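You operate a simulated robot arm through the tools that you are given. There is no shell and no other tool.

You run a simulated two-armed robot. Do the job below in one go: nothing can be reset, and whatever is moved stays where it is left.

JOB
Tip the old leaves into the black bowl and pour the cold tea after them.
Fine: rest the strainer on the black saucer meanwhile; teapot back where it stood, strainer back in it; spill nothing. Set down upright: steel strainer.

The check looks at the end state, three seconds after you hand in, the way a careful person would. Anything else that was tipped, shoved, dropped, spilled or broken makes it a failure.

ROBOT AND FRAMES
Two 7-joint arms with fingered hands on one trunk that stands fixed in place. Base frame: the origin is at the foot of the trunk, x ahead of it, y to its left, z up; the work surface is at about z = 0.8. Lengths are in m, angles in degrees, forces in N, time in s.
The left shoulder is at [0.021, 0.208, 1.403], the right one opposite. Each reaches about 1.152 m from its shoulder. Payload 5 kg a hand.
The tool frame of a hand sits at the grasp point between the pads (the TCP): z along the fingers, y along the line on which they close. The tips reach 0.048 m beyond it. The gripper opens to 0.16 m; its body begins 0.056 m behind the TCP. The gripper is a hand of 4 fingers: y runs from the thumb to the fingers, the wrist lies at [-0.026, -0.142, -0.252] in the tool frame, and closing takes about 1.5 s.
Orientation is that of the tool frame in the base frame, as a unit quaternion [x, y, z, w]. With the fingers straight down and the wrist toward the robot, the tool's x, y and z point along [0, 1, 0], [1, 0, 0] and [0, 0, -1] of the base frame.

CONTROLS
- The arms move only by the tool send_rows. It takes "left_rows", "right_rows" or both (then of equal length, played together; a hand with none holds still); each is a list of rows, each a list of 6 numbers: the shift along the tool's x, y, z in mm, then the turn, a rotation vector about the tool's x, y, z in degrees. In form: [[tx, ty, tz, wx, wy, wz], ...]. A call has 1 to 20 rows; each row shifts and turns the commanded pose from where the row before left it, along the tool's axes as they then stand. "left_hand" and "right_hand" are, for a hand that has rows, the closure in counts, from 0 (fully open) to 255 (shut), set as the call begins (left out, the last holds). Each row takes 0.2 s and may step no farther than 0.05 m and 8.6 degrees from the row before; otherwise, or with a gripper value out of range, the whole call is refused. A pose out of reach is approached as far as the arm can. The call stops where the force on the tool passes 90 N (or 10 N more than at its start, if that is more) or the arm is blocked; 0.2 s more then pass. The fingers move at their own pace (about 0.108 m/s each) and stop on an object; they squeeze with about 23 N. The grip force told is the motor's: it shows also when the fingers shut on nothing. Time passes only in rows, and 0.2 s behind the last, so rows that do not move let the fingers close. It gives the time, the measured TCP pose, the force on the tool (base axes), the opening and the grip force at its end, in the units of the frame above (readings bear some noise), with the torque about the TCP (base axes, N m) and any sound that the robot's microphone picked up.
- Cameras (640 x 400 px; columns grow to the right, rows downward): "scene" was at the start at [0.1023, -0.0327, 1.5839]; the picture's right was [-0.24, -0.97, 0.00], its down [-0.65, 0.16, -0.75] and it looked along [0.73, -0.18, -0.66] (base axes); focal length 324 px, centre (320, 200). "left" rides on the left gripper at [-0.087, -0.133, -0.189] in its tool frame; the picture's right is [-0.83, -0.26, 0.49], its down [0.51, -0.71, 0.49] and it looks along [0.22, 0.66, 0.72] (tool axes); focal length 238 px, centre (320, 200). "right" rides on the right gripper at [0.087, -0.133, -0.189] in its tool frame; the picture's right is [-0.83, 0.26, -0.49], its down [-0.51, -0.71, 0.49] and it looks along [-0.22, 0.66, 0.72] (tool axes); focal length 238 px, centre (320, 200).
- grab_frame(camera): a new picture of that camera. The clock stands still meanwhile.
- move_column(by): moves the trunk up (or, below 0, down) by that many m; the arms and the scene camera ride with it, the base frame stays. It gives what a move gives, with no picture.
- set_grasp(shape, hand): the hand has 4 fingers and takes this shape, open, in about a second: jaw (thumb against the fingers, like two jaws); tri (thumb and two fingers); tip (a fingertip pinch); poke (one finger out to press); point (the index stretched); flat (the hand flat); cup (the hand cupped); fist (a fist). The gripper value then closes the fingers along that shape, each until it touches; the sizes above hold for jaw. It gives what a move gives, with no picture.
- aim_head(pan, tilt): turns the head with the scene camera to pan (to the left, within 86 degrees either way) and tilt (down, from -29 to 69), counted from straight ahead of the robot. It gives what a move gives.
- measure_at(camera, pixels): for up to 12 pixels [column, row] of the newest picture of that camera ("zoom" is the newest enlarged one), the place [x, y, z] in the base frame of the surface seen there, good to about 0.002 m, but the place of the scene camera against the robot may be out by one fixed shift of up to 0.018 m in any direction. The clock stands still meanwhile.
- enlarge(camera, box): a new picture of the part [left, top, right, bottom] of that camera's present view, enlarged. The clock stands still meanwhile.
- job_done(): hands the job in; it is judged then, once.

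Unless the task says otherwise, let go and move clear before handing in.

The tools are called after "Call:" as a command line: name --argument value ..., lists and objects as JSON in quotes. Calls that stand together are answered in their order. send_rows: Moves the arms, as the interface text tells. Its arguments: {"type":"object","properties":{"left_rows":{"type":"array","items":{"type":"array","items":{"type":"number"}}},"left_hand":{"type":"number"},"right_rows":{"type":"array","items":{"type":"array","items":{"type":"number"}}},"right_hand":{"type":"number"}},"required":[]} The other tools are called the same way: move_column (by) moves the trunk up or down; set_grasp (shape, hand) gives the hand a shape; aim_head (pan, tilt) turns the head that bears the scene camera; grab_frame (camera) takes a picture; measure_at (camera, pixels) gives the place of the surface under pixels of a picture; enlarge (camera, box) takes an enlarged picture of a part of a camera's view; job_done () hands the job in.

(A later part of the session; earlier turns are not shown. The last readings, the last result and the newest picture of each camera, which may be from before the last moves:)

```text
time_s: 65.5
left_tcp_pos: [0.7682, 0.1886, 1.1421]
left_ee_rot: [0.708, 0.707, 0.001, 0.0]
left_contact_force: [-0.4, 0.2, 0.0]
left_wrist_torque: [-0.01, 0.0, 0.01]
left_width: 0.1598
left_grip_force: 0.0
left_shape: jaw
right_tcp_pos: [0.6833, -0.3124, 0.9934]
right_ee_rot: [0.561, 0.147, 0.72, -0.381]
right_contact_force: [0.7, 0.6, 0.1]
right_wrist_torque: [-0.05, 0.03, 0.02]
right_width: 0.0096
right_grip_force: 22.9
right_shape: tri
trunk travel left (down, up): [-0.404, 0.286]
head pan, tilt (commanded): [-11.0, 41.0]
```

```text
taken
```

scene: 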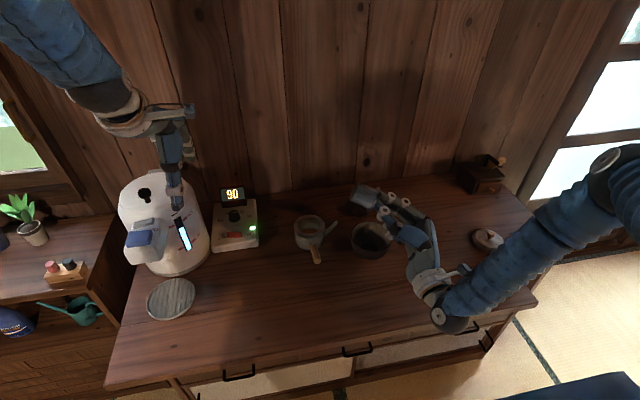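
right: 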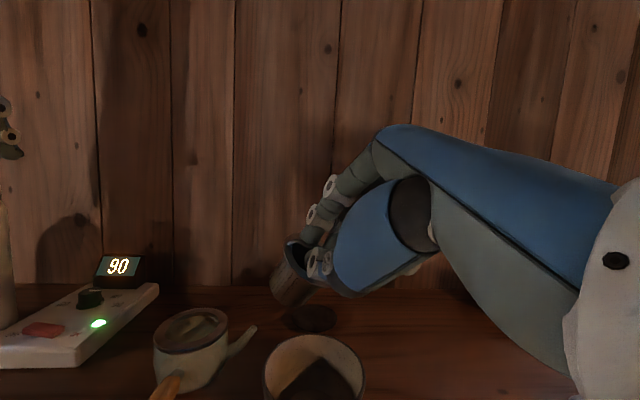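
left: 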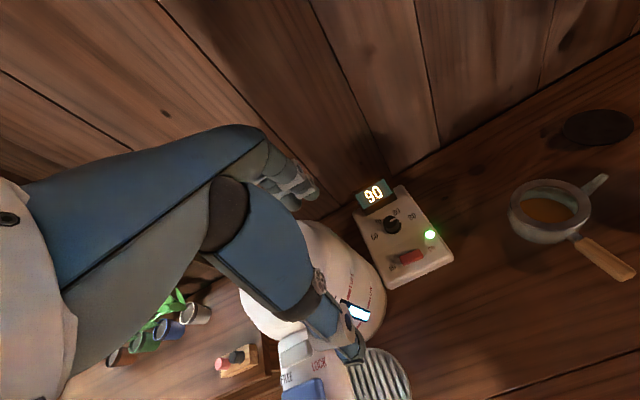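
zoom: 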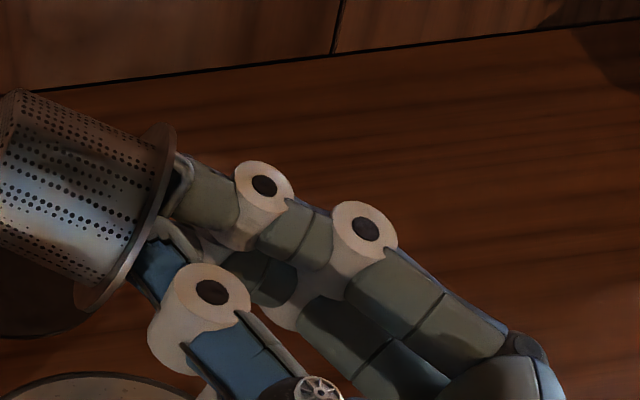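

Those readings came from an older frame; now I have a fresh one. I'll re-measure the knuckle, wrist and forearm heights in it.

Call:
measure_at --camera "scene" --pixels '[[389, 236], [390, 233], [397, 244], [402, 246], [395, 226], [430, 280], [437, 320], [450, 300], [500, 280], [466, 268], [385, 215], [372, 205]]'

Call:
enlarge --camera "scene" --box '[340, 175, 480, 335]'

```text
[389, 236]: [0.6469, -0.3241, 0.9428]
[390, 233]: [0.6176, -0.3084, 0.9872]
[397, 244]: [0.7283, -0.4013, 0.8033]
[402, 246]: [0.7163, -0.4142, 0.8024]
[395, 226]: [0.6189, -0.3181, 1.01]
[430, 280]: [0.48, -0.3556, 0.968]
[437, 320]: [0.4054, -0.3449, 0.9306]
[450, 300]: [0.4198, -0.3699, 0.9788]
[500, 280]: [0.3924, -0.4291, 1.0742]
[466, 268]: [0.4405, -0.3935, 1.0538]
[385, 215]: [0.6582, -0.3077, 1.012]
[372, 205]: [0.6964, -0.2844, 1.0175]
```

```text
2.50 times, centred on (410, 255) of scene
```

zoom: 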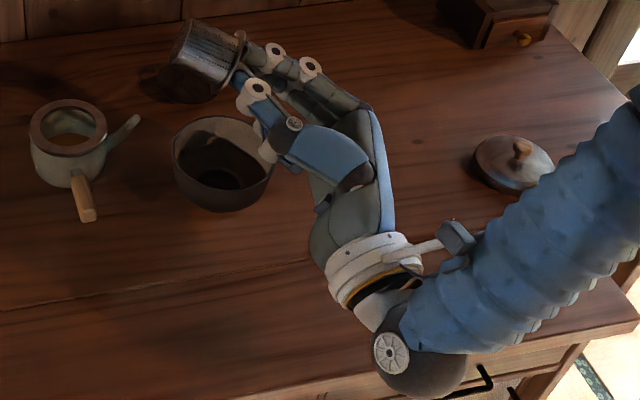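

The lowest knuckle is at z≈0.94, well above the bowl rim at 0.873. I'll roll another 26° to empty the basket fully.

Call:
send_rows --right_rows '[[-1.7, -0.23, 0.04, -0.246, 2.148, 2.079], [-1.7, -0.23, 0.04, -0.246, 2.148, 2.079], [-1.7, -0.23, 0.04, -0.246, 2.148, 2.079], [-1.7, -0.23, 0.04, -0.246, 2.148, 2.079], [-1.7, -0.23, 0.04, -0.246, 2.148, 2.079], [-1.7, -0.23, 0.04, -0.246, 2.148, 2.079], [-1.7, -0.23, 0.04, -0.246, 2.148, 2.079], [-1.7, -0.23, 0.04, -0.246, 2.148, 2.079], [-1.7, -0.23, 0.04, -0.246, 2.148, 2.079], [0, 0, 0, 0, 0, 0], [0, 0, 0, 0, 0, 0], [0, 0, 0, 0, 0, 0]]'

Call:
enlarge --camera "scene" --box '[340, 175, 480, 335]'

Call:
enlarge --camera "right" --box '[260, 210, 360, 310]'

Call:
enlarge --camera "scene" --box '[340, 205, 410, 265]'

```text
time_s: 68.1
left_tcp_pos: [0.7658, 0.1891, 1.1417]
left_ee_rot: [0.707, 0.707, 0.0, 0.0]
left_contact_force: [0.6, -0.8, 0.7]
left_wrist_torque: [0.02, -0.01, -0.03]
left_width: 0.1598
left_grip_force: 0.1
left_shape: jaw
right_tcp_pos: [0.6814, -0.3051, 0.9824]
right_ee_rot: [0.455, -0.025, 0.736, -0.501]
right_contact_force: [-2.8, -0.8, 4.7]
right_wrist_torque: [-0.15, 0.41, -0.01]
right_width: 0.0094
right_grip_force: 22.9
right_shape: tri
trunk travel left (down, up): [-0.404, 0.286]
head pan, tilt (commanded): [-11.0, 41.0]
```

```text
2.50 times, centred on (410, 255) of scene
```

zoom: 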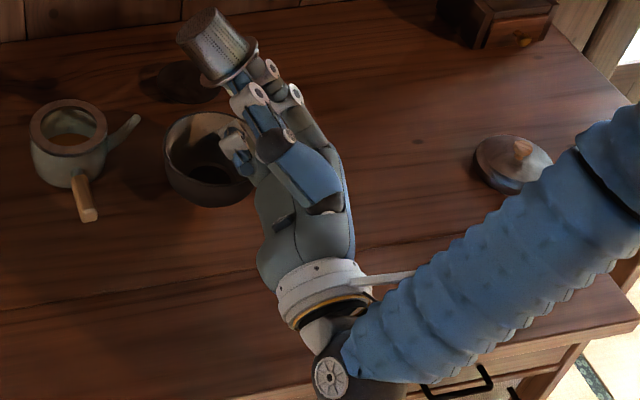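

```text
4.00 times, centred on (310, 260) of right
```

zoom: 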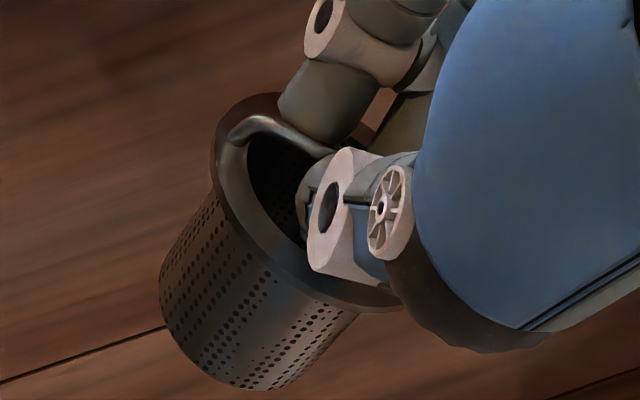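

```text
6.67 times, centred on (375, 235) of scene
```

zoom: 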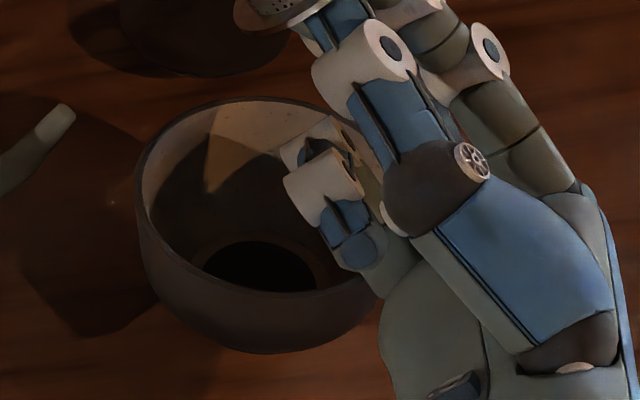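

There's a contact: (-2.8, -0.8, 4.7) N, where the folded outer fingers have reached down to the bowl rim near (340,200). I'll raise straight up now.

Call:
send_rows --right_rows '[[6.45, -4.93, 5.85, 0, 0, 0], [6.45, -4.93, 5.85, 0, 0, 0], [6.45, -4.93, 5.85, 0, 0, 0], [6.45, -4.93, 5.85, 0, 0, 0], [0, 0, 0, 0, 0, 0]]'

Call:
grab_frame --camera "scene"

Call:
enlarge --camera "scene" --box '[330, 195, 420, 265]'

```text
time_s: 69.3
left_tcp_pos: [0.7669, 0.1886, 1.1417]
left_ee_rot: [0.707, 0.707, 0.001, 0.0]
left_contact_force: [0.4, 0.3, -0.4]
left_wrist_torque: [0.03, 0.0, 0.02]
left_width: 0.1595
left_grip_force: 0.1
left_shape: jaw
right_tcp_pos: [0.6813, -0.3054, 1.021]
right_ee_rot: [0.455, -0.025, 0.736, -0.501]
right_contact_force: [0.5, -1.1, 0.0]
right_wrist_torque: [0.01, -0.01, -0.01]
right_width: 0.0094
right_grip_force: 23.3
right_shape: tri
trunk travel left (down, up): [-0.404, 0.286]
head pan, tilt (commanded): [-11.0, 41.0]
```

```text
taken
```

scene: 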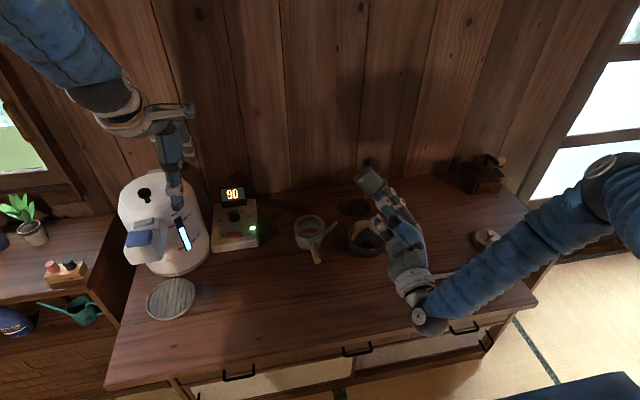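

```text
5.71 times, centred on (375, 230) of scene
```

zoom: 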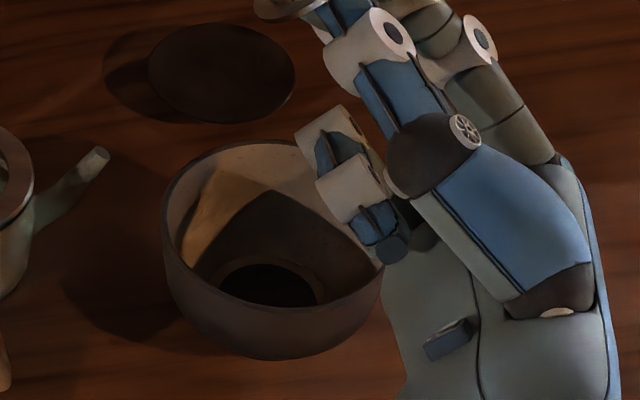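

Clear of contact now. I'll measure where the bowl sits in the same scene frame, to compare with before.

Call:
measure_at --camera "zoom" --pixels '[[165, 225], [170, 200], [200, 165], [240, 147], [290, 143], [190, 275], [230, 300], [300, 310], [350, 295], [378, 270], [265, 285], [220, 75]]'

```text
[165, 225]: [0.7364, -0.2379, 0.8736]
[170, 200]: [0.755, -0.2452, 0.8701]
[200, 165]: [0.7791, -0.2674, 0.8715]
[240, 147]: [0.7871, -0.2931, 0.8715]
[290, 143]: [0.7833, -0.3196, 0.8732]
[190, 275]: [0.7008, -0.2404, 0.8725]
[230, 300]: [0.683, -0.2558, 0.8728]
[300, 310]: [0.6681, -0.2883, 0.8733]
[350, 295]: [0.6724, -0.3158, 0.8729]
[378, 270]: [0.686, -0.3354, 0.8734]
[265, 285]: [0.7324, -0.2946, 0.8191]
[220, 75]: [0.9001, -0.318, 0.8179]
```

Leaves now lie about 1 cm deep in the bowl (z≈0.819 against 0.809 for the bare bottom). The bowl slid roughly 1.5 cm from that touch. I'll look closely into the strainer to see whether any leaves remain.

Call:
enlarge --camera "right" --box '[280, 225, 340, 285]'

Call:
enlarge --camera "left" --box '[560, 60, 640, 160]'

Call:
enlarge --camera "scene" --box '[345, 160, 405, 200]'

```text
6.67 times, centred on (310, 255) of right
```

zoom: 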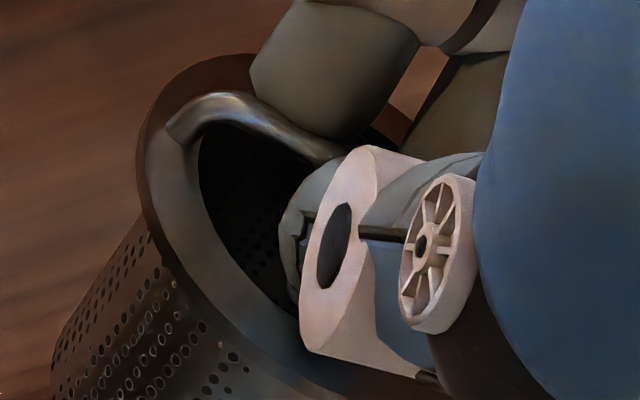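

```text
4.00 times, centred on (600, 110) of left
```

zoom: 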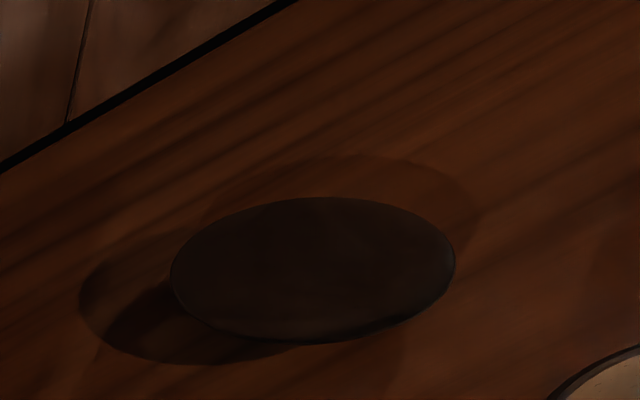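

```text
10.00 times, centred on (375, 180) of scene
```

zoom: 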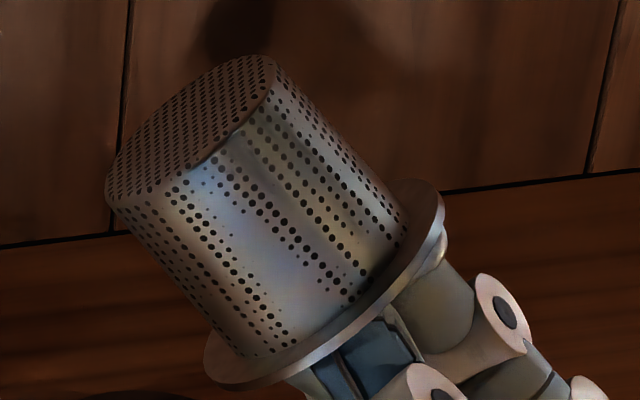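

The inner wall's perforations are visible and the basket looks empty. I'll give a few small shakes over the bowl to be sure.

Call:
send_rows --right_rows '[[6.5, -4.9, 5.9, 0, 0, 0], [-9.7, 7.4, -8.8, 0, 0, 0], [9.7, -7.4, 8.8, 0, 0, 0], [-9.7, 7.4, -8.8, 0, 0, 0], [9.7, -7.4, 8.8, 0, 0, 0], [-6.5, 4.9, -5.9, 0, 0, 0], [0, 0, 0, 0, 0, 0], [0, 0, 0, 0, 0, 0]]'

Call:
enlarge --camera "scene" --box '[330, 195, 420, 265]'

Call:
enlarge --camera "right" --box '[280, 225, 340, 285]'

```text
time_s: 71.1
left_tcp_pos: [0.7669, 0.1892, 1.1421]
left_ee_rot: [0.707, 0.707, 0.0, 0.0]
left_contact_force: [0.1, -0.3, -0.2]
left_wrist_torque: [-0.02, 0.03, 0.02]
left_width: 0.1597
left_grip_force: 0.1
left_shape: jaw
right_tcp_pos: [0.6833, -0.3034, 1.0216]
right_ee_rot: [0.455, -0.025, 0.736, -0.502]
right_contact_force: [-0.5, 0.5, -0.6]
right_wrist_torque: [-0.01, 0.03, -0.01]
right_width: 0.0097
right_grip_force: 22.8
right_shape: tri
trunk travel left (down, up): [-0.404, 0.286]
head pan, tilt (commanded): [-11.0, 41.0]
```

```text
5.71 times, centred on (375, 230) of scene
```

zoom: 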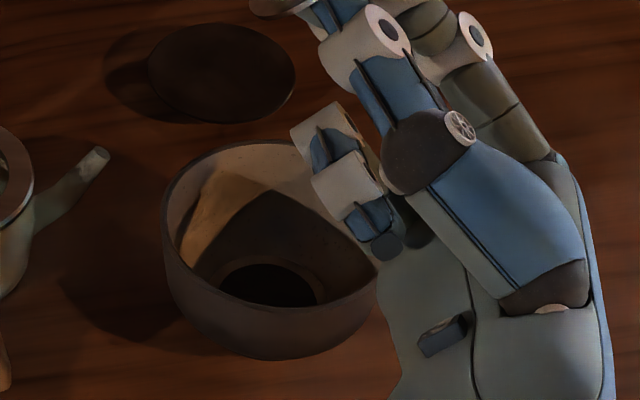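

```text
6.67 times, centred on (310, 255) of right
```

zoom: 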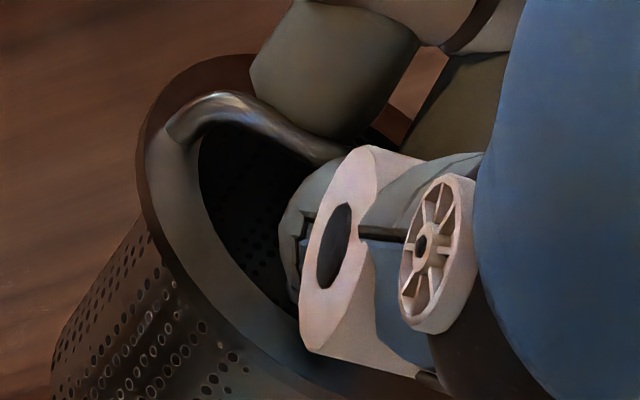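

The leaves are all in the bowl and the basket is clean. I'll roll the strainer back upright the same way.

Call:
send_rows --right_rows '[[3.98, 0.26, 0.2, 0.574, -5.012, -4.851], [3.98, 0.26, 0.2, 0.574, -5.012, -4.851], [3.98, 0.26, 0.2, 0.574, -5.012, -4.851], [3.98, 0.26, 0.2, 0.574, -5.012, -4.851], [3.98, 0.26, 0.2, 0.574, -5.012, -4.851], [3.98, 0.26, 0.2, 0.574, -5.012, -4.851], [3.98, 0.26, 0.2, 0.574, -5.012, -4.851], [3.98, 0.26, 0.2, 0.574, -5.012, -4.851], [3.98, 0.26, 0.2, 0.574, -5.012, -4.851], [3.98, 0.26, 0.2, 0.574, -5.012, -4.851], [0, 0, 0, 0, 0, 0]]'

Call:
send_rows --right_rows '[[3.98, 0.26, 0.2, 0.574, -5.012, -4.851], [3.98, 0.26, 0.2, 0.574, -5.012, -4.851], [3.98, 0.26, 0.2, 0.574, -5.012, -4.851], [3.98, 0.26, 0.2, 0.574, -5.012, -4.851], [3.98, 0.26, 0.2, 0.574, -5.012, -4.851], [3.98, 0.26, 0.2, 0.574, -5.012, -4.851], [3.98, 0.26, 0.2, 0.574, -5.012, -4.851], [3.98, 0.26, 0.2, 0.574, -5.012, -4.851], [3.98, 0.26, 0.2, 0.574, -5.012, -4.851], [3.98, 0.26, 0.2, 0.574, -5.012, -4.851], [-0.3, 3.72, 0.38, 4.98, 0.4, 0.18], [-0.3, 3.72, 0.38, 4.98, 0.4, 0.18], [-0.3, 3.72, 0.38, 4.98, 0.4, 0.18], [-0.3, 3.72, 0.38, 4.98, 0.4, 0.18], [0, 0, 0, 0, 0, 0]]'

Call:
grab_frame --camera "right"

Call:
grab_frame --camera "scene"

```text
time_s: 73.5
left_tcp_pos: [0.767, 0.188, 1.1407]
left_ee_rot: [0.707, 0.707, 0.0, 0.0]
left_contact_force: [0.4, -0.2, -0.3]
left_wrist_torque: [0.05, -0.01, -0.01]
left_width: 0.1596
left_grip_force: 0.1
left_shape: jaw
right_tcp_pos: [0.6796, -0.3165, 1.0571]
right_ee_rot: [0.661, 0.401, 0.616, -0.149]
right_contact_force: [0.3, 0.1, -1.4]
right_wrist_torque: [-0.03, 0.03, 0.06]
right_width: 0.0097
right_grip_force: 22.5
right_shape: tri
trunk travel left (down, up): [-0.404, 0.286]
head pan, tilt (commanded): [-11.0, 41.0]
```

```text
time_s: 76.7
left_tcp_pos: [0.7684, 0.1889, 1.1417]
left_ee_rot: [0.707, 0.707, -0.001, 0.0]
left_contact_force: [0.4, 0.0, -0.1]
left_wrist_torque: [0.02, 0.01, 0.0]
left_width: 0.1599
left_grip_force: 0.0
left_shape: jaw
right_tcp_pos: [0.6954, -0.2876, 1.0911]
right_ee_rot: [0.664, 0.718, 0.162, 0.132]
right_contact_force: [0.9, -0.1, -1.1]
right_wrist_torque: [0.0, -0.03, -0.01]
right_width: 0.0094
right_grip_force: 22.8
right_shape: tri
trunk travel left (down, up): [-0.404, 0.286]
head pan, tilt (commanded): [-11.0, 41.0]
```

```text
taken
```

right: 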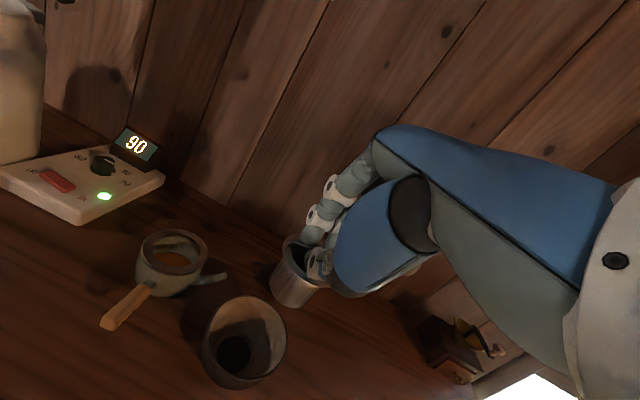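

```text
taken
```

scene: 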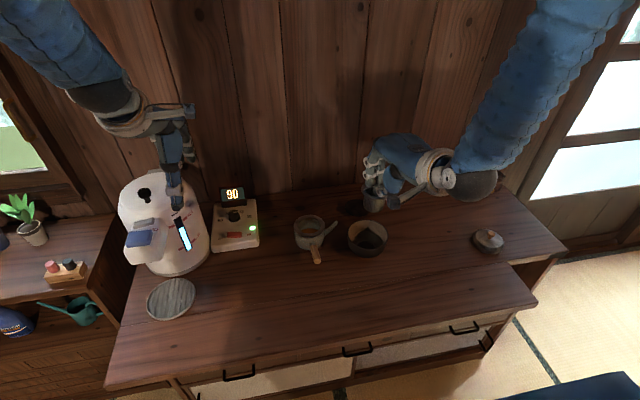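

The strainer is upright again and the leaves show as a dark disc in the bowl. I'll zoom to check for stray leaves and measure the bowl and saucer.

Call:
enlarge --camera "right" --box '[180, 270, 310, 400]'

Call:
measure_at --camera "zoom" --pixels '[[215, 230], [235, 170], [290, 95], [345, 78], [420, 90], [465, 150], [460, 210], [400, 290], [330, 330], [260, 320], [310, 245], [300, 270]]'

Call:
enlarge --camera "scene" --box '[280, 180, 420, 270]'

```text
3.08 times, centred on (245, 335) of right
```

zoom: 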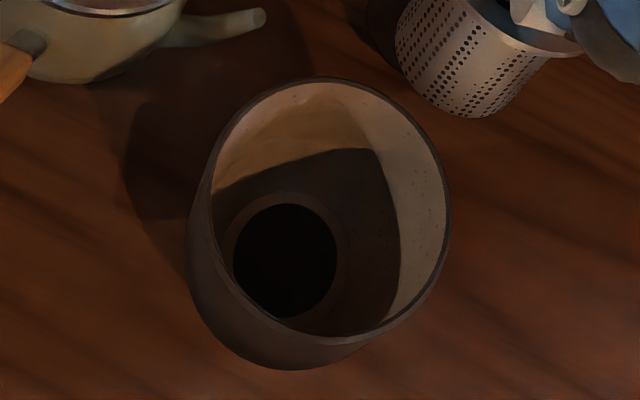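

```text
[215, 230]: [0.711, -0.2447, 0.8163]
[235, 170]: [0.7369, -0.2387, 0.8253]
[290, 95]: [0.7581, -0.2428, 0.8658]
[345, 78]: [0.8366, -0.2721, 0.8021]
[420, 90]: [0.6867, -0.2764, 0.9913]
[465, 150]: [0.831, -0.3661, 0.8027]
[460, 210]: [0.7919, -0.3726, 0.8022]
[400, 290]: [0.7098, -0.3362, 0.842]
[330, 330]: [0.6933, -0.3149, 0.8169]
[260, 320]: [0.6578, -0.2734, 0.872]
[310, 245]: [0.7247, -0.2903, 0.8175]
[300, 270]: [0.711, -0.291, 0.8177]
```

```text
4.44 times, centred on (350, 225) of scene
```

zoom: 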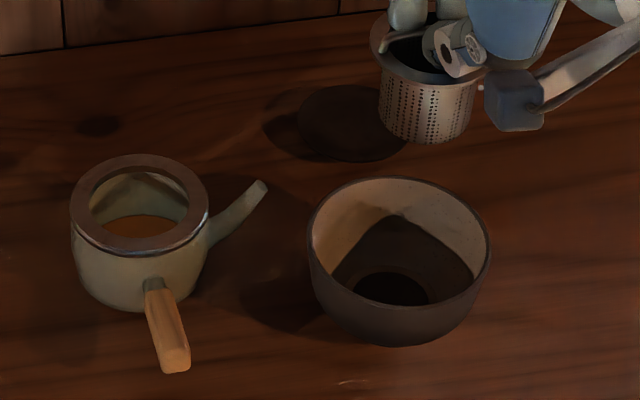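

No stray leaves on the table. I'll measure the bowl's rim carefully in the right view.

Call:
enlarge --camera "right" --box '[180, 270, 310, 400]'

Call:
measure_at --camera "zoom" --pixels '[[212, 190], [228, 145], [262, 105], [330, 81], [390, 100], [430, 145], [447, 200], [440, 240], [415, 290], [370, 325], [320, 339], [265, 320]]'

```text
3.08 times, centred on (245, 335) of right
```

zoom: 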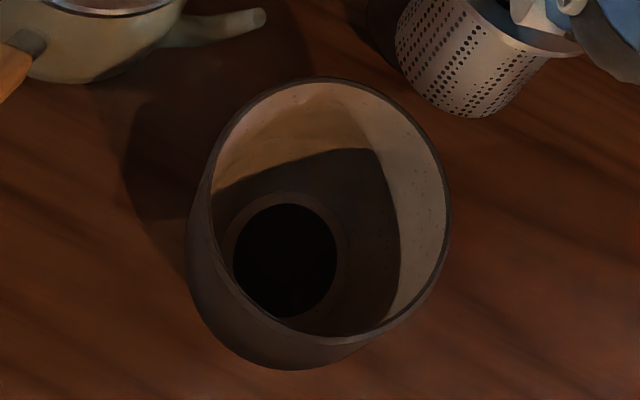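

```text
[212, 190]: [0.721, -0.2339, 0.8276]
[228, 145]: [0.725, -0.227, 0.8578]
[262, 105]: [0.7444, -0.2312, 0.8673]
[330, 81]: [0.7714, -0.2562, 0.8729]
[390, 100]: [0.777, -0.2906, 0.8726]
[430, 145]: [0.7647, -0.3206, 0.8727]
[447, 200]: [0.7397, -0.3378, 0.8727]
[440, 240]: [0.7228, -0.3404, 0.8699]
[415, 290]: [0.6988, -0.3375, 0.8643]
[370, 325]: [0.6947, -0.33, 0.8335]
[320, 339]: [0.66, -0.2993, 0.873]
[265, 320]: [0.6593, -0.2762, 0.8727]
```

The bowl is now at (0.718, -0.2825), about 11 mm from where it was, which is still fine. Next the saucer: I'll measure its outline from the left camera.

Call:
enlarge --camera "left" --box '[555, 80, 640, 160]'

Call:
measure_at --camera "zoom" --pixels '[[180, 290], [240, 225], [320, 205], [420, 215], [480, 270], [460, 320], [400, 350], [320, 355], [240, 340], [330, 280], [380, 260], [280, 300]]'

```text
5.00 times, centred on (598, 120) of left
```

zoom: 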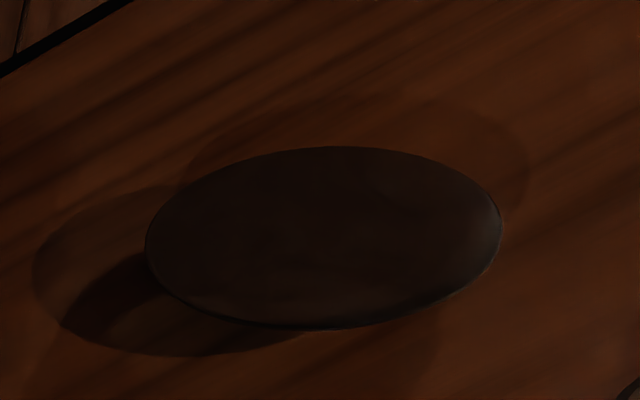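

```text
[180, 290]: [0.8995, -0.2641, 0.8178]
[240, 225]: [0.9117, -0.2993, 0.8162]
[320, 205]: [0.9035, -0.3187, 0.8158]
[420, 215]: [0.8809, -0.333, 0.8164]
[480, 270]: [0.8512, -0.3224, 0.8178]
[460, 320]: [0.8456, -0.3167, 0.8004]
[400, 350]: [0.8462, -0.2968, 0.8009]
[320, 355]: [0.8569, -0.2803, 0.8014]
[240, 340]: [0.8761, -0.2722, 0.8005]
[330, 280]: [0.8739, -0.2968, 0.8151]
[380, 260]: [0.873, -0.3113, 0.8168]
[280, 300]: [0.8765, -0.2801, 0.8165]
```

The saucer's ellipse spans (147,245) to (500,228) here. I'll measure points just inside its edge.

Call:
measure_at --camera "zoom" --pixels '[[153, 245], [494, 230], [330, 151], [312, 322], [215, 180], [440, 172], [190, 292], [450, 288], [260, 160], [390, 155]]'

```text
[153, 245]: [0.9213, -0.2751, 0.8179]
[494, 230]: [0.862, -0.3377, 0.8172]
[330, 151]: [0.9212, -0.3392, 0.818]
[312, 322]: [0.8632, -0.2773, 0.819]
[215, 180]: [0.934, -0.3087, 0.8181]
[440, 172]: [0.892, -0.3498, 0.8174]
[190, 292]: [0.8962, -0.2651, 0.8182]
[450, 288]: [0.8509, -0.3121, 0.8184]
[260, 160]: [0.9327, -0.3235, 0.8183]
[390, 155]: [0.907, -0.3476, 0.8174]
```

The saucer's centre is (0.8925, -0.308), with its surface at z≈0.816. I'll take out the leftover 1° roll and carry the strainer over the saucer, still high.

Call:
send_rows --right_rows '[[0, 0, 0, 0.1, -1.05, -0.47], [-2, 8, 7, 0, 0, 0], [-3.5, 14, 12.8, 0, 0, 0], [-3.5, 14, 12.8, 0, 0, 0], [-3.5, 14, 12.8, 0, 0, 0], [-3.5, 14, 12.8, 0, 0, 0], [-3.5, 14, 12.8, 0, 0, 0], [-3.5, 14, 12.8, 0, 0, 0], [-3.5, 14, 12.8, 0, 0, 0], [-3.5, 14, 12.8, 0, 0, 0], [-3.5, 14, 12.8, 0, 0, 0], [-1.7, 6, 5.8, 0, 0, 0], [0, 0, 0, 0, 0, 0]]'

Call:
grab_frame --camera "left"

Call:
enlarge --camera "right" --box '[220, 200, 380, 360]'

Call:
enlarge --camera "scene" --box '[280, 130, 440, 260]'

```text
time_s: 79.5
left_tcp_pos: [0.768, 0.1885, 1.1427]
left_ee_rot: [0.707, 0.707, 0.001, 0.0]
left_contact_force: [-1.4, -0.2, -0.6]
left_wrist_torque: [-0.01, -0.04, -0.01]
left_width: 0.1596
left_grip_force: 0.1
left_shape: jaw
right_tcp_pos: [0.8788, -0.3093, 1.0301]
right_ee_rot: [0.662, 0.719, 0.155, 0.14]
right_contact_force: [0.2, 0.0, -0.6]
right_wrist_torque: [0.01, 0.02, 0.03]
right_width: 0.0093
right_grip_force: 22.7
right_shape: tri
trunk travel left (down, up): [-0.404, 0.286]
head pan, tilt (commanded): [-11.0, 41.0]
```

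```text
taken
```

left: 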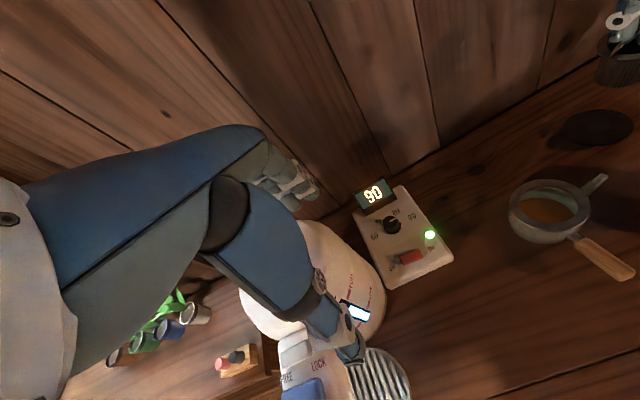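

```text
2.50 times, centred on (300, 280) of right
```

zoom: 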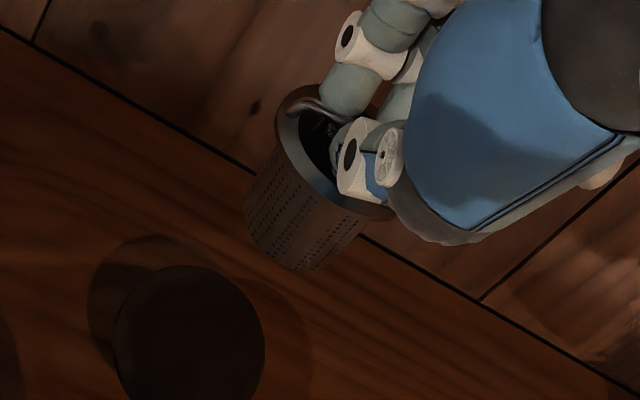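

```text
3.08 times, centred on (360, 195) of scene
```

zoom: 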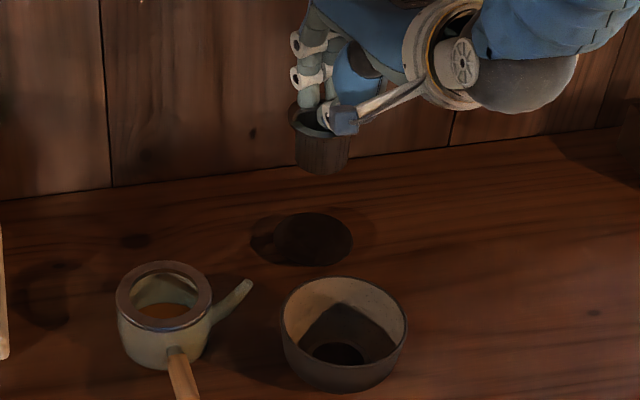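

The strainer is above the saucer. I'll measure the basket's bottom and the saucer in the right view to align them.

Call:
enlarge --camera "right" --box '[220, 200, 380, 360]'

Call:
measure_at --camera "zoom" --pixels '[[278, 120], [295, 90], [300, 165], [340, 195], [380, 212], [247, 220], [260, 245], [300, 268], [335, 262], [190, 335], [120, 335], [190, 267]]'

```text
2.50 times, centred on (300, 280) of right
```

zoom: 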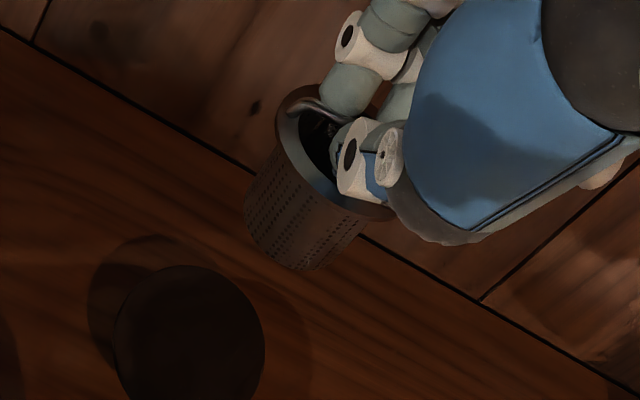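

```text
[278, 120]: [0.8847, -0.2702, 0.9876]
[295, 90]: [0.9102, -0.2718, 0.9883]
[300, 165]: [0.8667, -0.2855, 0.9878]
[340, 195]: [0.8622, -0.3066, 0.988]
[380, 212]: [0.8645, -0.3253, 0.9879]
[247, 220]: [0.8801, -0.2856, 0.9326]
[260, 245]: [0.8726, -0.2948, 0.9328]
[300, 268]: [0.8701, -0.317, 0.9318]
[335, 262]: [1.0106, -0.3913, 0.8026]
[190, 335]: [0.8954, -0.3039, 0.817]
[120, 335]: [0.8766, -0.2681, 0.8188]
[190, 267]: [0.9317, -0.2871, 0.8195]
```

The strainer's rim is level at z=0.988 and its bottom at 0.932, centred within 4 mm of the saucer's centre. I'll lower it to about 10 mm above the saucer.

Call:
send_rows --right_rows '[[-0.2, -5.8, 11.8, 0, 0, 0], [-0.2, -5.8, 11.8, 0, 0, 0], [-0.2, -5.8, 11.8, 0, 0, 0], [-0.2, -5.8, 11.8, 0, 0, 0], [-0.2, -5.8, 11.8, 0, 0, 0], [-0.2, -5.8, 11.8, 0, 0, 0], [-0.2, -5.8, 11.8, 0, 0, 0], [-0.2, -5.8, 11.8, 0, 0, 0], [0, 0, 0, 0, 0, 0]]'

Call:
enlarge --camera "right" --box '[220, 200, 380, 360]'

Call:
measure_at --camera "zoom" --pixels '[[278, 120], [300, 165], [340, 195], [247, 220], [260, 245], [300, 268], [200, 250], [230, 200], [300, 310], [250, 290]]'

Call:
enlarge --camera "scene" --box '[280, 150, 440, 260]'

```text
time_s: 81.5
left_tcp_pos: [0.7668, 0.1889, 1.1419]
left_ee_rot: [0.707, 0.707, 0.0, 0.0]
left_contact_force: [0.1, -0.3, 1.0]
left_wrist_torque: [0.01, -0.05, -0.01]
left_width: 0.1596
left_grip_force: 0.2
left_shape: jaw
right_tcp_pos: [0.8733, -0.3078, 0.9232]
right_ee_rot: [0.662, 0.719, 0.156, 0.14]
right_contact_force: [-0.2, -0.3, -0.6]
right_wrist_torque: [-0.02, 0.0, -0.01]
right_width: 0.0096
right_grip_force: 22.9
right_shape: tri
trunk travel left (down, up): [-0.404, 0.286]
head pan, tilt (commanded): [-11.0, 41.0]
```

```text
2.50 times, centred on (300, 280) of right
```

zoom: 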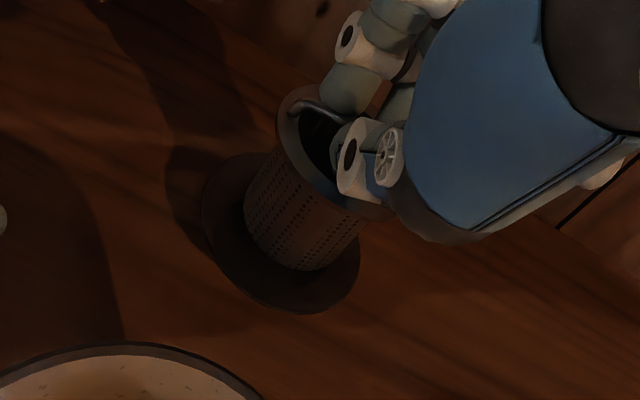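

```text
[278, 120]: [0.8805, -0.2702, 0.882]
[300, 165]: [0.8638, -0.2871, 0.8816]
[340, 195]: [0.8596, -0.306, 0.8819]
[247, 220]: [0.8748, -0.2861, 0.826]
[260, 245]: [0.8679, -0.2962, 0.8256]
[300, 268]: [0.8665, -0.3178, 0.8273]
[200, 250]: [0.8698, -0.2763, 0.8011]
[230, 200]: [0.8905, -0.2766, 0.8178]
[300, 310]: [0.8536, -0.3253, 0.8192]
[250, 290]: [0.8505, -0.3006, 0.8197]
```

```text
3.64 times, centred on (360, 205) of scene
```

zoom: 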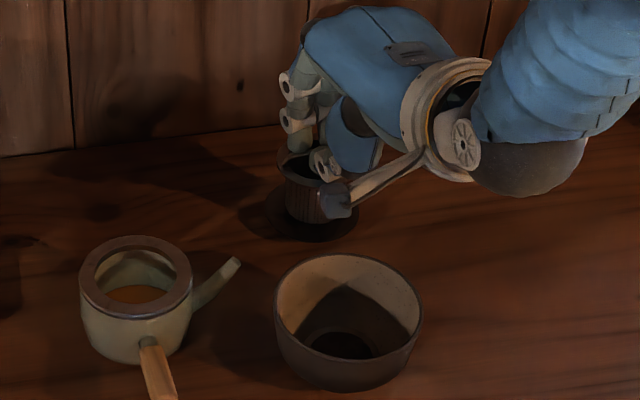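

The basket's bottom is at z=0.826, 10 mm above the saucer and centred on it. I'll lower in small steps until I feel contact.

Call:
send_rows --right_rows '[[0, -1.22, 2.74, 0, 0, 0], [0, -1.22, 2.74, 0, 0, 0], [0, 0, 0, 0, 0, 0]]'

Call:
send_rows --right_rows '[[0, -0.8, 1.83, 0, 0, 0], [0, 0, 0, 0, 0, 0]]'

Call:
send_rows --right_rows '[[0, -0.6, 1.37, 0, 0, 0], [0, 0, 0, 0, 0, 0]]'

```text
time_s: 82.3
left_tcp_pos: [0.7674, 0.189, 1.1415]
left_ee_rot: [0.707, 0.707, 0.0, 0.001]
left_contact_force: [-0.2, 0.4, 1.2]
left_wrist_torque: [-0.01, 0.02, 0.01]
left_width: 0.1598
left_grip_force: 0.2
left_shape: jaw
right_tcp_pos: [0.8744, -0.3075, 0.9183]
right_ee_rot: [0.663, 0.719, 0.156, 0.14]
right_contact_force: [0.6, 0.6, 2.7]
right_wrist_torque: [-0.01, -0.06, -0.01]
right_width: 0.0093
right_grip_force: 22.8
right_shape: tri
trunk travel left (down, up): [-0.404, 0.286]
head pan, tilt (commanded): [-11.0, 41.0]
```

```text
time_s: 82.9
left_tcp_pos: [0.7661, 0.1886, 1.1423]
left_ee_rot: [0.708, 0.706, -0.001, 0.0]
left_contact_force: [0.6, -0.2, -0.3]
left_wrist_torque: [0.01, 0.02, 0.0]
left_width: 0.1598
left_grip_force: 0.0
left_shape: jaw
right_tcp_pos: [0.8742, -0.3085, 0.9179]
right_ee_rot: [0.663, 0.719, 0.156, 0.14]
right_contact_force: [1.7, -1.5, 11.4]
right_wrist_torque: [0.05, -0.27, -0.04]
right_width: 0.0094
right_grip_force: 23.3
right_shape: tri
trunk travel left (down, up): [-0.404, 0.286]
head pan, tilt (commanded): [-11.0, 41.0]
```

```text
time_s: 83.5
left_tcp_pos: [0.7665, 0.1892, 1.1424]
left_ee_rot: [0.707, 0.707, 0.001, 0.0]
left_contact_force: [0.2, 0.3, 0.2]
left_wrist_torque: [-0.01, -0.01, -0.04]
left_width: 0.1599
left_grip_force: 0.0
left_shape: jaw
right_tcp_pos: [0.8742, -0.31, 0.9161]
right_ee_rot: [0.663, 0.718, 0.156, 0.141]
right_contact_force: [2.2, -1.0, 16.6]
right_wrist_torque: [0.04, -0.32, -0.07]
right_width: 0.0098
right_grip_force: 23.1
right_shape: tri
trunk travel left (down, up): [-0.404, 0.286]
head pan, tilt (commanded): [-11.0, 41.0]
```

The strainer stands on the saucer (16 N of press). I'll ease the pressure off first, then open just enough to release the bar.

Call:
send_rows --right_rows '[[0, 0.8, -1.83, 0, 0, 0], [0, 0.2, -0.46, 0, 0, 0], [0, 0, 0, 0, 0, 0]]'

Call:
send_rows --right_rows '[[0, 0.8, -0.5, 0, 0, 0], [0, 0.2, 0, 0, 0, 0], [0, 0, 0, 0, 0, 0]]' --right_hand 233

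Call:
enlarge --camera "right" --box '[260, 210, 340, 290]'

```text
time_s: 84.3
left_tcp_pos: [0.7661, 0.1897, 1.1413]
left_ee_rot: [0.707, 0.707, 0.0, 0.0]
left_contact_force: [0.1, 0.1, -0.2]
left_wrist_torque: [0.04, -0.01, 0.0]
left_width: 0.1595
left_grip_force: 0.1
left_shape: jaw
right_tcp_pos: [0.8743, -0.3083, 0.9162]
right_ee_rot: [0.662, 0.72, 0.155, 0.139]
right_contact_force: [0.0, -0.9, 11.8]
right_wrist_torque: [0.09, -0.2, 0.0]
right_width: 0.0097
right_grip_force: 22.4
right_shape: tri
trunk travel left (down, up): [-0.404, 0.286]
head pan, tilt (commanded): [-11.0, 41.0]
```

```text
time_s: 85.1
left_tcp_pos: [0.7664, 0.19, 1.141]
left_ee_rot: [0.707, 0.707, -0.001, 0.0]
left_contact_force: [0.3, -0.5, -0.3]
left_wrist_torque: [-0.05, -0.01, 0.01]
left_width: 0.1595
left_grip_force: 0.2
left_shape: jaw
right_tcp_pos: [0.8733, -0.3081, 0.9192]
right_ee_rot: [0.663, 0.719, 0.154, 0.139]
right_contact_force: [0.3, 0.7, 8.4]
right_wrist_torque: [0.0, -0.09, 0.0]
right_width: 0.0138
right_grip_force: 0.1
right_shape: tri
trunk travel left (down, up): [-0.404, 0.286]
head pan, tilt (commanded): [-11.0, 41.0]
```

```text
5.00 times, centred on (300, 250) of right
```

zoom: 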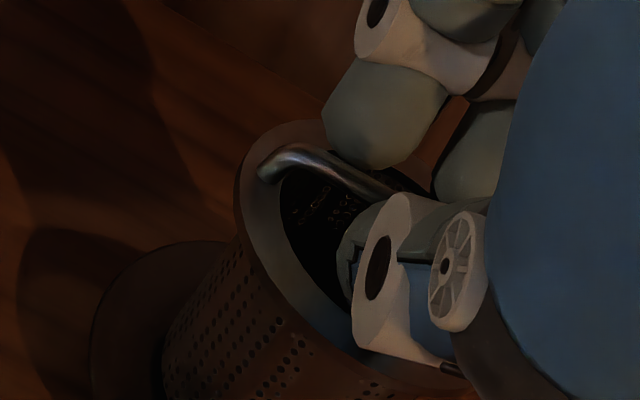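

Released. I'll now retract along the finger axis in small steps, watching that the strainer stays still.

Call:
send_rows --right_rows '[[0, 0, -2, 0, 0, 0], [0, 0, -2, 0, 0, 0], [0, 0, 0, 0, 0, 0]]'

Call:
send_rows --right_rows '[[0, 0, -3, 0, 0, 0], [0, 0, -3, 0, 0, 0], [0, 0, 0, 0, 0, 0]]'

Call:
enlarge --camera "right" --box '[250, 200, 350, 300]'

Call:
enlarge --camera "scene" --box '[320, 160, 400, 220]'

```text
time_s: 85.9
left_tcp_pos: [0.7675, 0.1889, 1.1414]
left_ee_rot: [0.707, 0.707, 0.0, 0.0]
left_contact_force: [1.0, -0.8, 0.2]
left_wrist_torque: [-0.01, -0.02, 0.0]
left_width: 0.1596
left_grip_force: 0.0
left_shape: jaw
right_tcp_pos: [0.872, -0.3089, 0.9204]
right_ee_rot: [0.663, 0.719, 0.154, 0.139]
right_contact_force: [-0.3, 0.9, 4.0]
right_wrist_torque: [-0.02, -0.07, 0.01]
right_width: 0.0138
right_grip_force: 0.1
right_shape: tri
trunk travel left (down, up): [-0.404, 0.286]
head pan, tilt (commanded): [-11.0, 41.0]
```

```text
time_s: 86.7
left_tcp_pos: [0.7668, 0.1879, 1.1412]
left_ee_rot: [0.708, 0.707, 0.0, 0.0]
left_contact_force: [0.4, -0.1, 0.4]
left_wrist_torque: [-0.03, 0.02, 0.02]
left_width: 0.1594
left_grip_force: 0.1
left_shape: jaw
right_tcp_pos: [0.8702, -0.3089, 0.927]
right_ee_rot: [0.662, 0.72, 0.155, 0.139]
right_contact_force: [0.3, -0.4, 0.4]
right_wrist_torque: [-0.03, -0.01, 0.03]
right_width: 0.0137
right_grip_force: 0.1
right_shape: tri
trunk travel left (down, up): [-0.404, 0.286]
head pan, tilt (commanded): [-11.0, 41.0]
```

```text
4.00 times, centred on (300, 250) of right
```

zoom: 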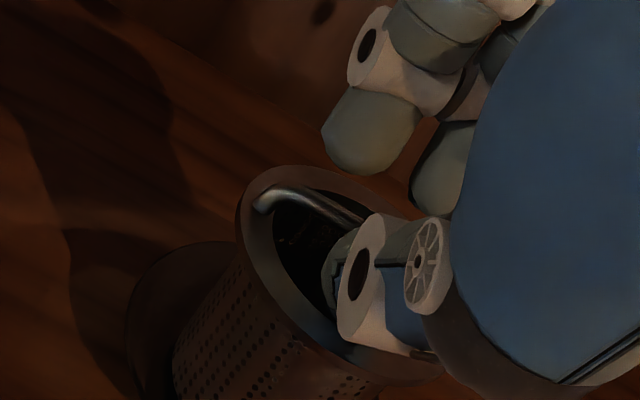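

```text
6.67 times, centred on (360, 190) of scene
```

zoom: 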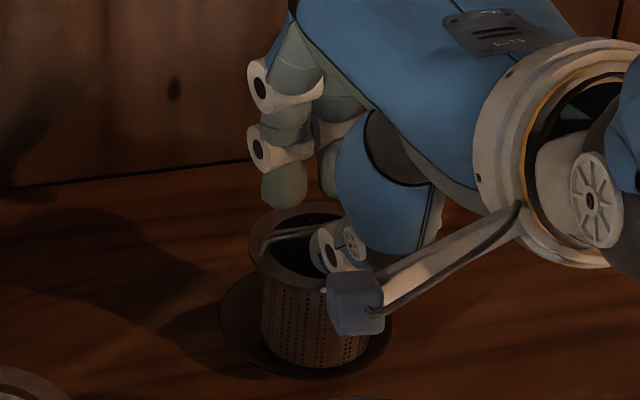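

The hand is free (force ≈0) and the strainer stands upright on the saucer. I'll withdraw, rise, and park the right hand off to the right.

Call:
send_rows --right_rows '[[0, 0, -6, 0, 0, 0], [0, 0, -8, 0, 0, 0], [0, 0, -12, 0, 0, 0], [0, 0, -14, 0, 0, 0], [0, 14.2, -32, 0, 0, 0], [0, 14.2, -32, 0, 0, 0], [0, 14.2, -32, 0, 0, 0], [0, 14.2, -32, 0, 0, 0], [-20.9, -25.7, -25.1, 0, 0, 0], [-20.9, -25.7, -25.1, 0, 0, 0], [-20.9, -25.7, -25.1, 0, 0, 0], [-20.9, -25.7, -25.1, 0, 0, 0], [-20.9, -25.7, -25.1, 0, 0, 0], [-20.9, -25.7, -25.1, 0, 0, 0], [-20.9, -25.7, -25.1, 0, 0, 0], [-20.9, -25.7, -25.1, 0, 0, 0], [0, 0, 0, 0, 0, 0]]'

Call:
grab_frame --camera "scene"

Call:
grab_frame --camera "right"

Call:
grab_frame --camera "left"

```text
time_s: 90.3
left_tcp_pos: [0.7681, 0.1905, 1.1407]
left_ee_rot: [0.707, 0.707, 0.0, -0.001]
left_contact_force: [0.9, 0.5, -0.9]
left_wrist_torque: [-0.01, 0.1, -0.03]
left_width: 0.1595
left_grip_force: 0.1
left_shape: jaw
right_tcp_pos: [0.5993, -0.4981, 1.2044]
right_ee_rot: [0.662, 0.72, 0.154, 0.137]
right_contact_force: [0.3, 0.1, -0.3]
right_wrist_torque: [0.01, 0.07, 0.0]
right_width: 0.0137
right_grip_force: 0.1
right_shape: tri
trunk travel left (down, up): [-0.404, 0.286]
head pan, tilt (commanded): [-11.0, 41.0]
```

```text
taken
```

scene: 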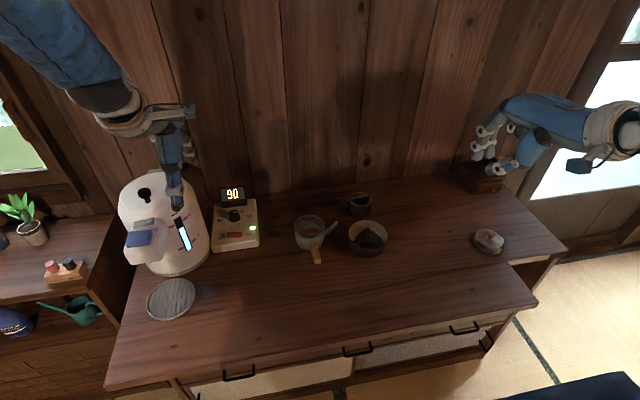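

```text
taken
```

right: 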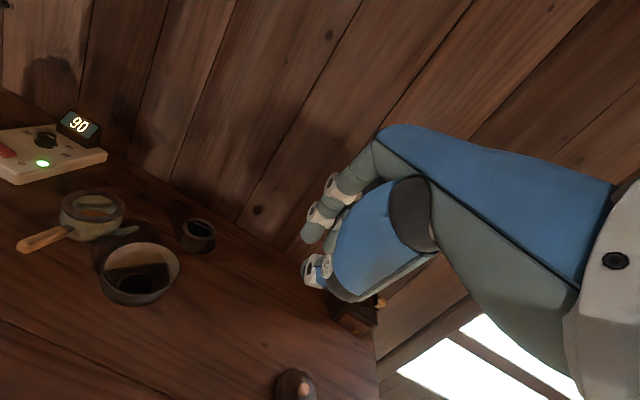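

```text
taken
```

left: 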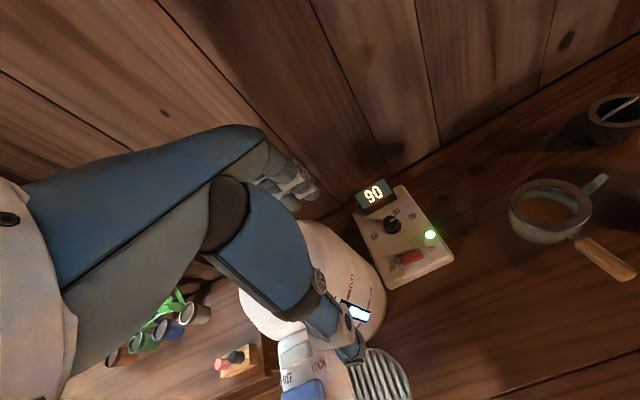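

The strainer stands on the saucer at (359,203). Now the teapot: I'll zoom on its handle from both hand cameras.

Call:
enlarge --camera "right" --box '[5, 180, 145, 270]'

Call:
measure_at --camera "zoom" --pixels '[[60, 290], [100, 270], [150, 255], [200, 243], [240, 235], [265, 230], [80, 305], [180, 265], [265, 150], [400, 110], [560, 95], [510, 170]]'

Call:
enlarge --camera "left" --box '[495, 165, 640, 290]'

Call:
measure_at --camera "zoom" --pixels '[[360, 310], [390, 320], [430, 345], [480, 370], [510, 385], [520, 395], [450, 320], [420, 365], [345, 285], [80, 180], [240, 80], [345, 150]]'

```text
4.44 times, centred on (75, 225) of right
```

zoom: 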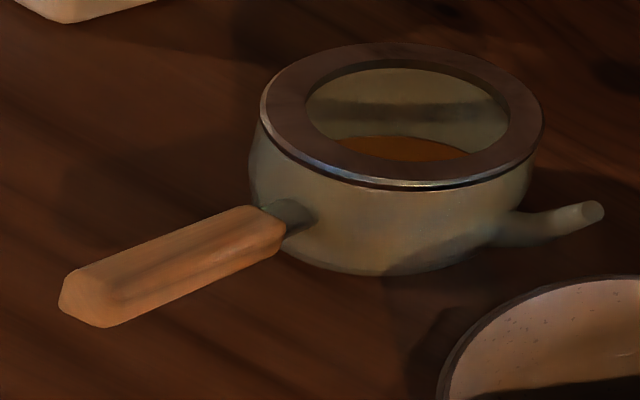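

```text
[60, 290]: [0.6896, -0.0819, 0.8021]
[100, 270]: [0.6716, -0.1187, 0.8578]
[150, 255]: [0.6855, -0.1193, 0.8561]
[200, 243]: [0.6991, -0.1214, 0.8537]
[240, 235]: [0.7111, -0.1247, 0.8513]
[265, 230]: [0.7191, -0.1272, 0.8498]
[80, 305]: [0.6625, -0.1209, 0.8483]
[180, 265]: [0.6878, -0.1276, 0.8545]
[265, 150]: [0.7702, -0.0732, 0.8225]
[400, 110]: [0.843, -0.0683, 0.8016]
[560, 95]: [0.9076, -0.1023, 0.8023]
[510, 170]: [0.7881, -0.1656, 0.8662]
```

```text
3.20 times, centred on (568, 228) of left
```

zoom: 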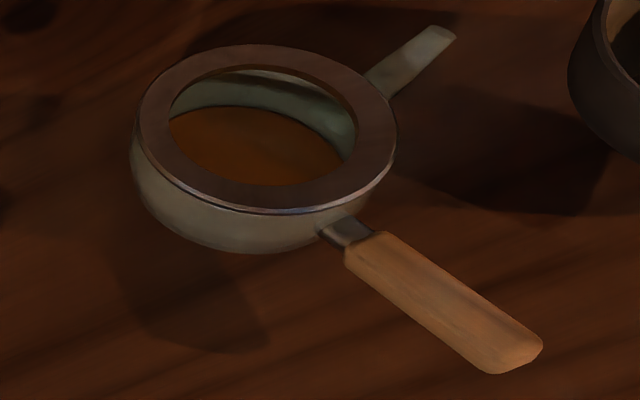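

```text
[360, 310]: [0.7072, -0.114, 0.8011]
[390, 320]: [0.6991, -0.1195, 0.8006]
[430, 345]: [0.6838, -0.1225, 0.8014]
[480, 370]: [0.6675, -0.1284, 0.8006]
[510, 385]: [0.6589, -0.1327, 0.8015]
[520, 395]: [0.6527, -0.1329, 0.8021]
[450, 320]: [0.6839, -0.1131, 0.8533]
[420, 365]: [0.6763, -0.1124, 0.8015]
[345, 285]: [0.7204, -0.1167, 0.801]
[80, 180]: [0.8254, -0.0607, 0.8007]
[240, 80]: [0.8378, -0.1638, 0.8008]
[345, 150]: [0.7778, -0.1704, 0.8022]
```

The left zoom shows the handle running from (360,245) to (520,355). I'll measure along its centreline, plus the pot's rim, spout tip and tea surface.

Call:
measure_at --camera "zoom" --pixels '[[385, 260], [420, 285], [460, 312], [500, 340], [530, 352], [345, 235], [143, 130], [260, 48], [394, 125], [290, 208], [250, 150], [447, 36]]'

Call:
measure_at --camera "left" --pixels '[[600, 100], [625, 92], [580, 110], [610, 130], [530, 210], [606, 177], [518, 185], [592, 205], [560, 232], [545, 232]]'

```text
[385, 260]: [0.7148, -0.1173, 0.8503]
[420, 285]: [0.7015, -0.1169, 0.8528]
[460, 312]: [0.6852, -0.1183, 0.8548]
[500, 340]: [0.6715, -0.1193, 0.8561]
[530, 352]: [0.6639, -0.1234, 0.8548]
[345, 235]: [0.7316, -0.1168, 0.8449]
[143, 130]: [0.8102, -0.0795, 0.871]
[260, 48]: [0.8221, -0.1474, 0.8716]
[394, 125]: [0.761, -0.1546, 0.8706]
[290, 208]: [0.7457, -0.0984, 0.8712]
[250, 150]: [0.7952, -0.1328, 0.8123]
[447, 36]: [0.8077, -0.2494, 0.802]
```

```text
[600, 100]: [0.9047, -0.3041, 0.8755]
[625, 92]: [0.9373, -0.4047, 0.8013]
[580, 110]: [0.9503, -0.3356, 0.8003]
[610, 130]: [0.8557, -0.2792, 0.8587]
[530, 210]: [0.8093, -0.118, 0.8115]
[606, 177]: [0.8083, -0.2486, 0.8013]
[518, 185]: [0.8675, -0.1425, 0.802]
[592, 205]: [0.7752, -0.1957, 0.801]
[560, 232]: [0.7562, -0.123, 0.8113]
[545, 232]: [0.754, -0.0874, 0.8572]
```

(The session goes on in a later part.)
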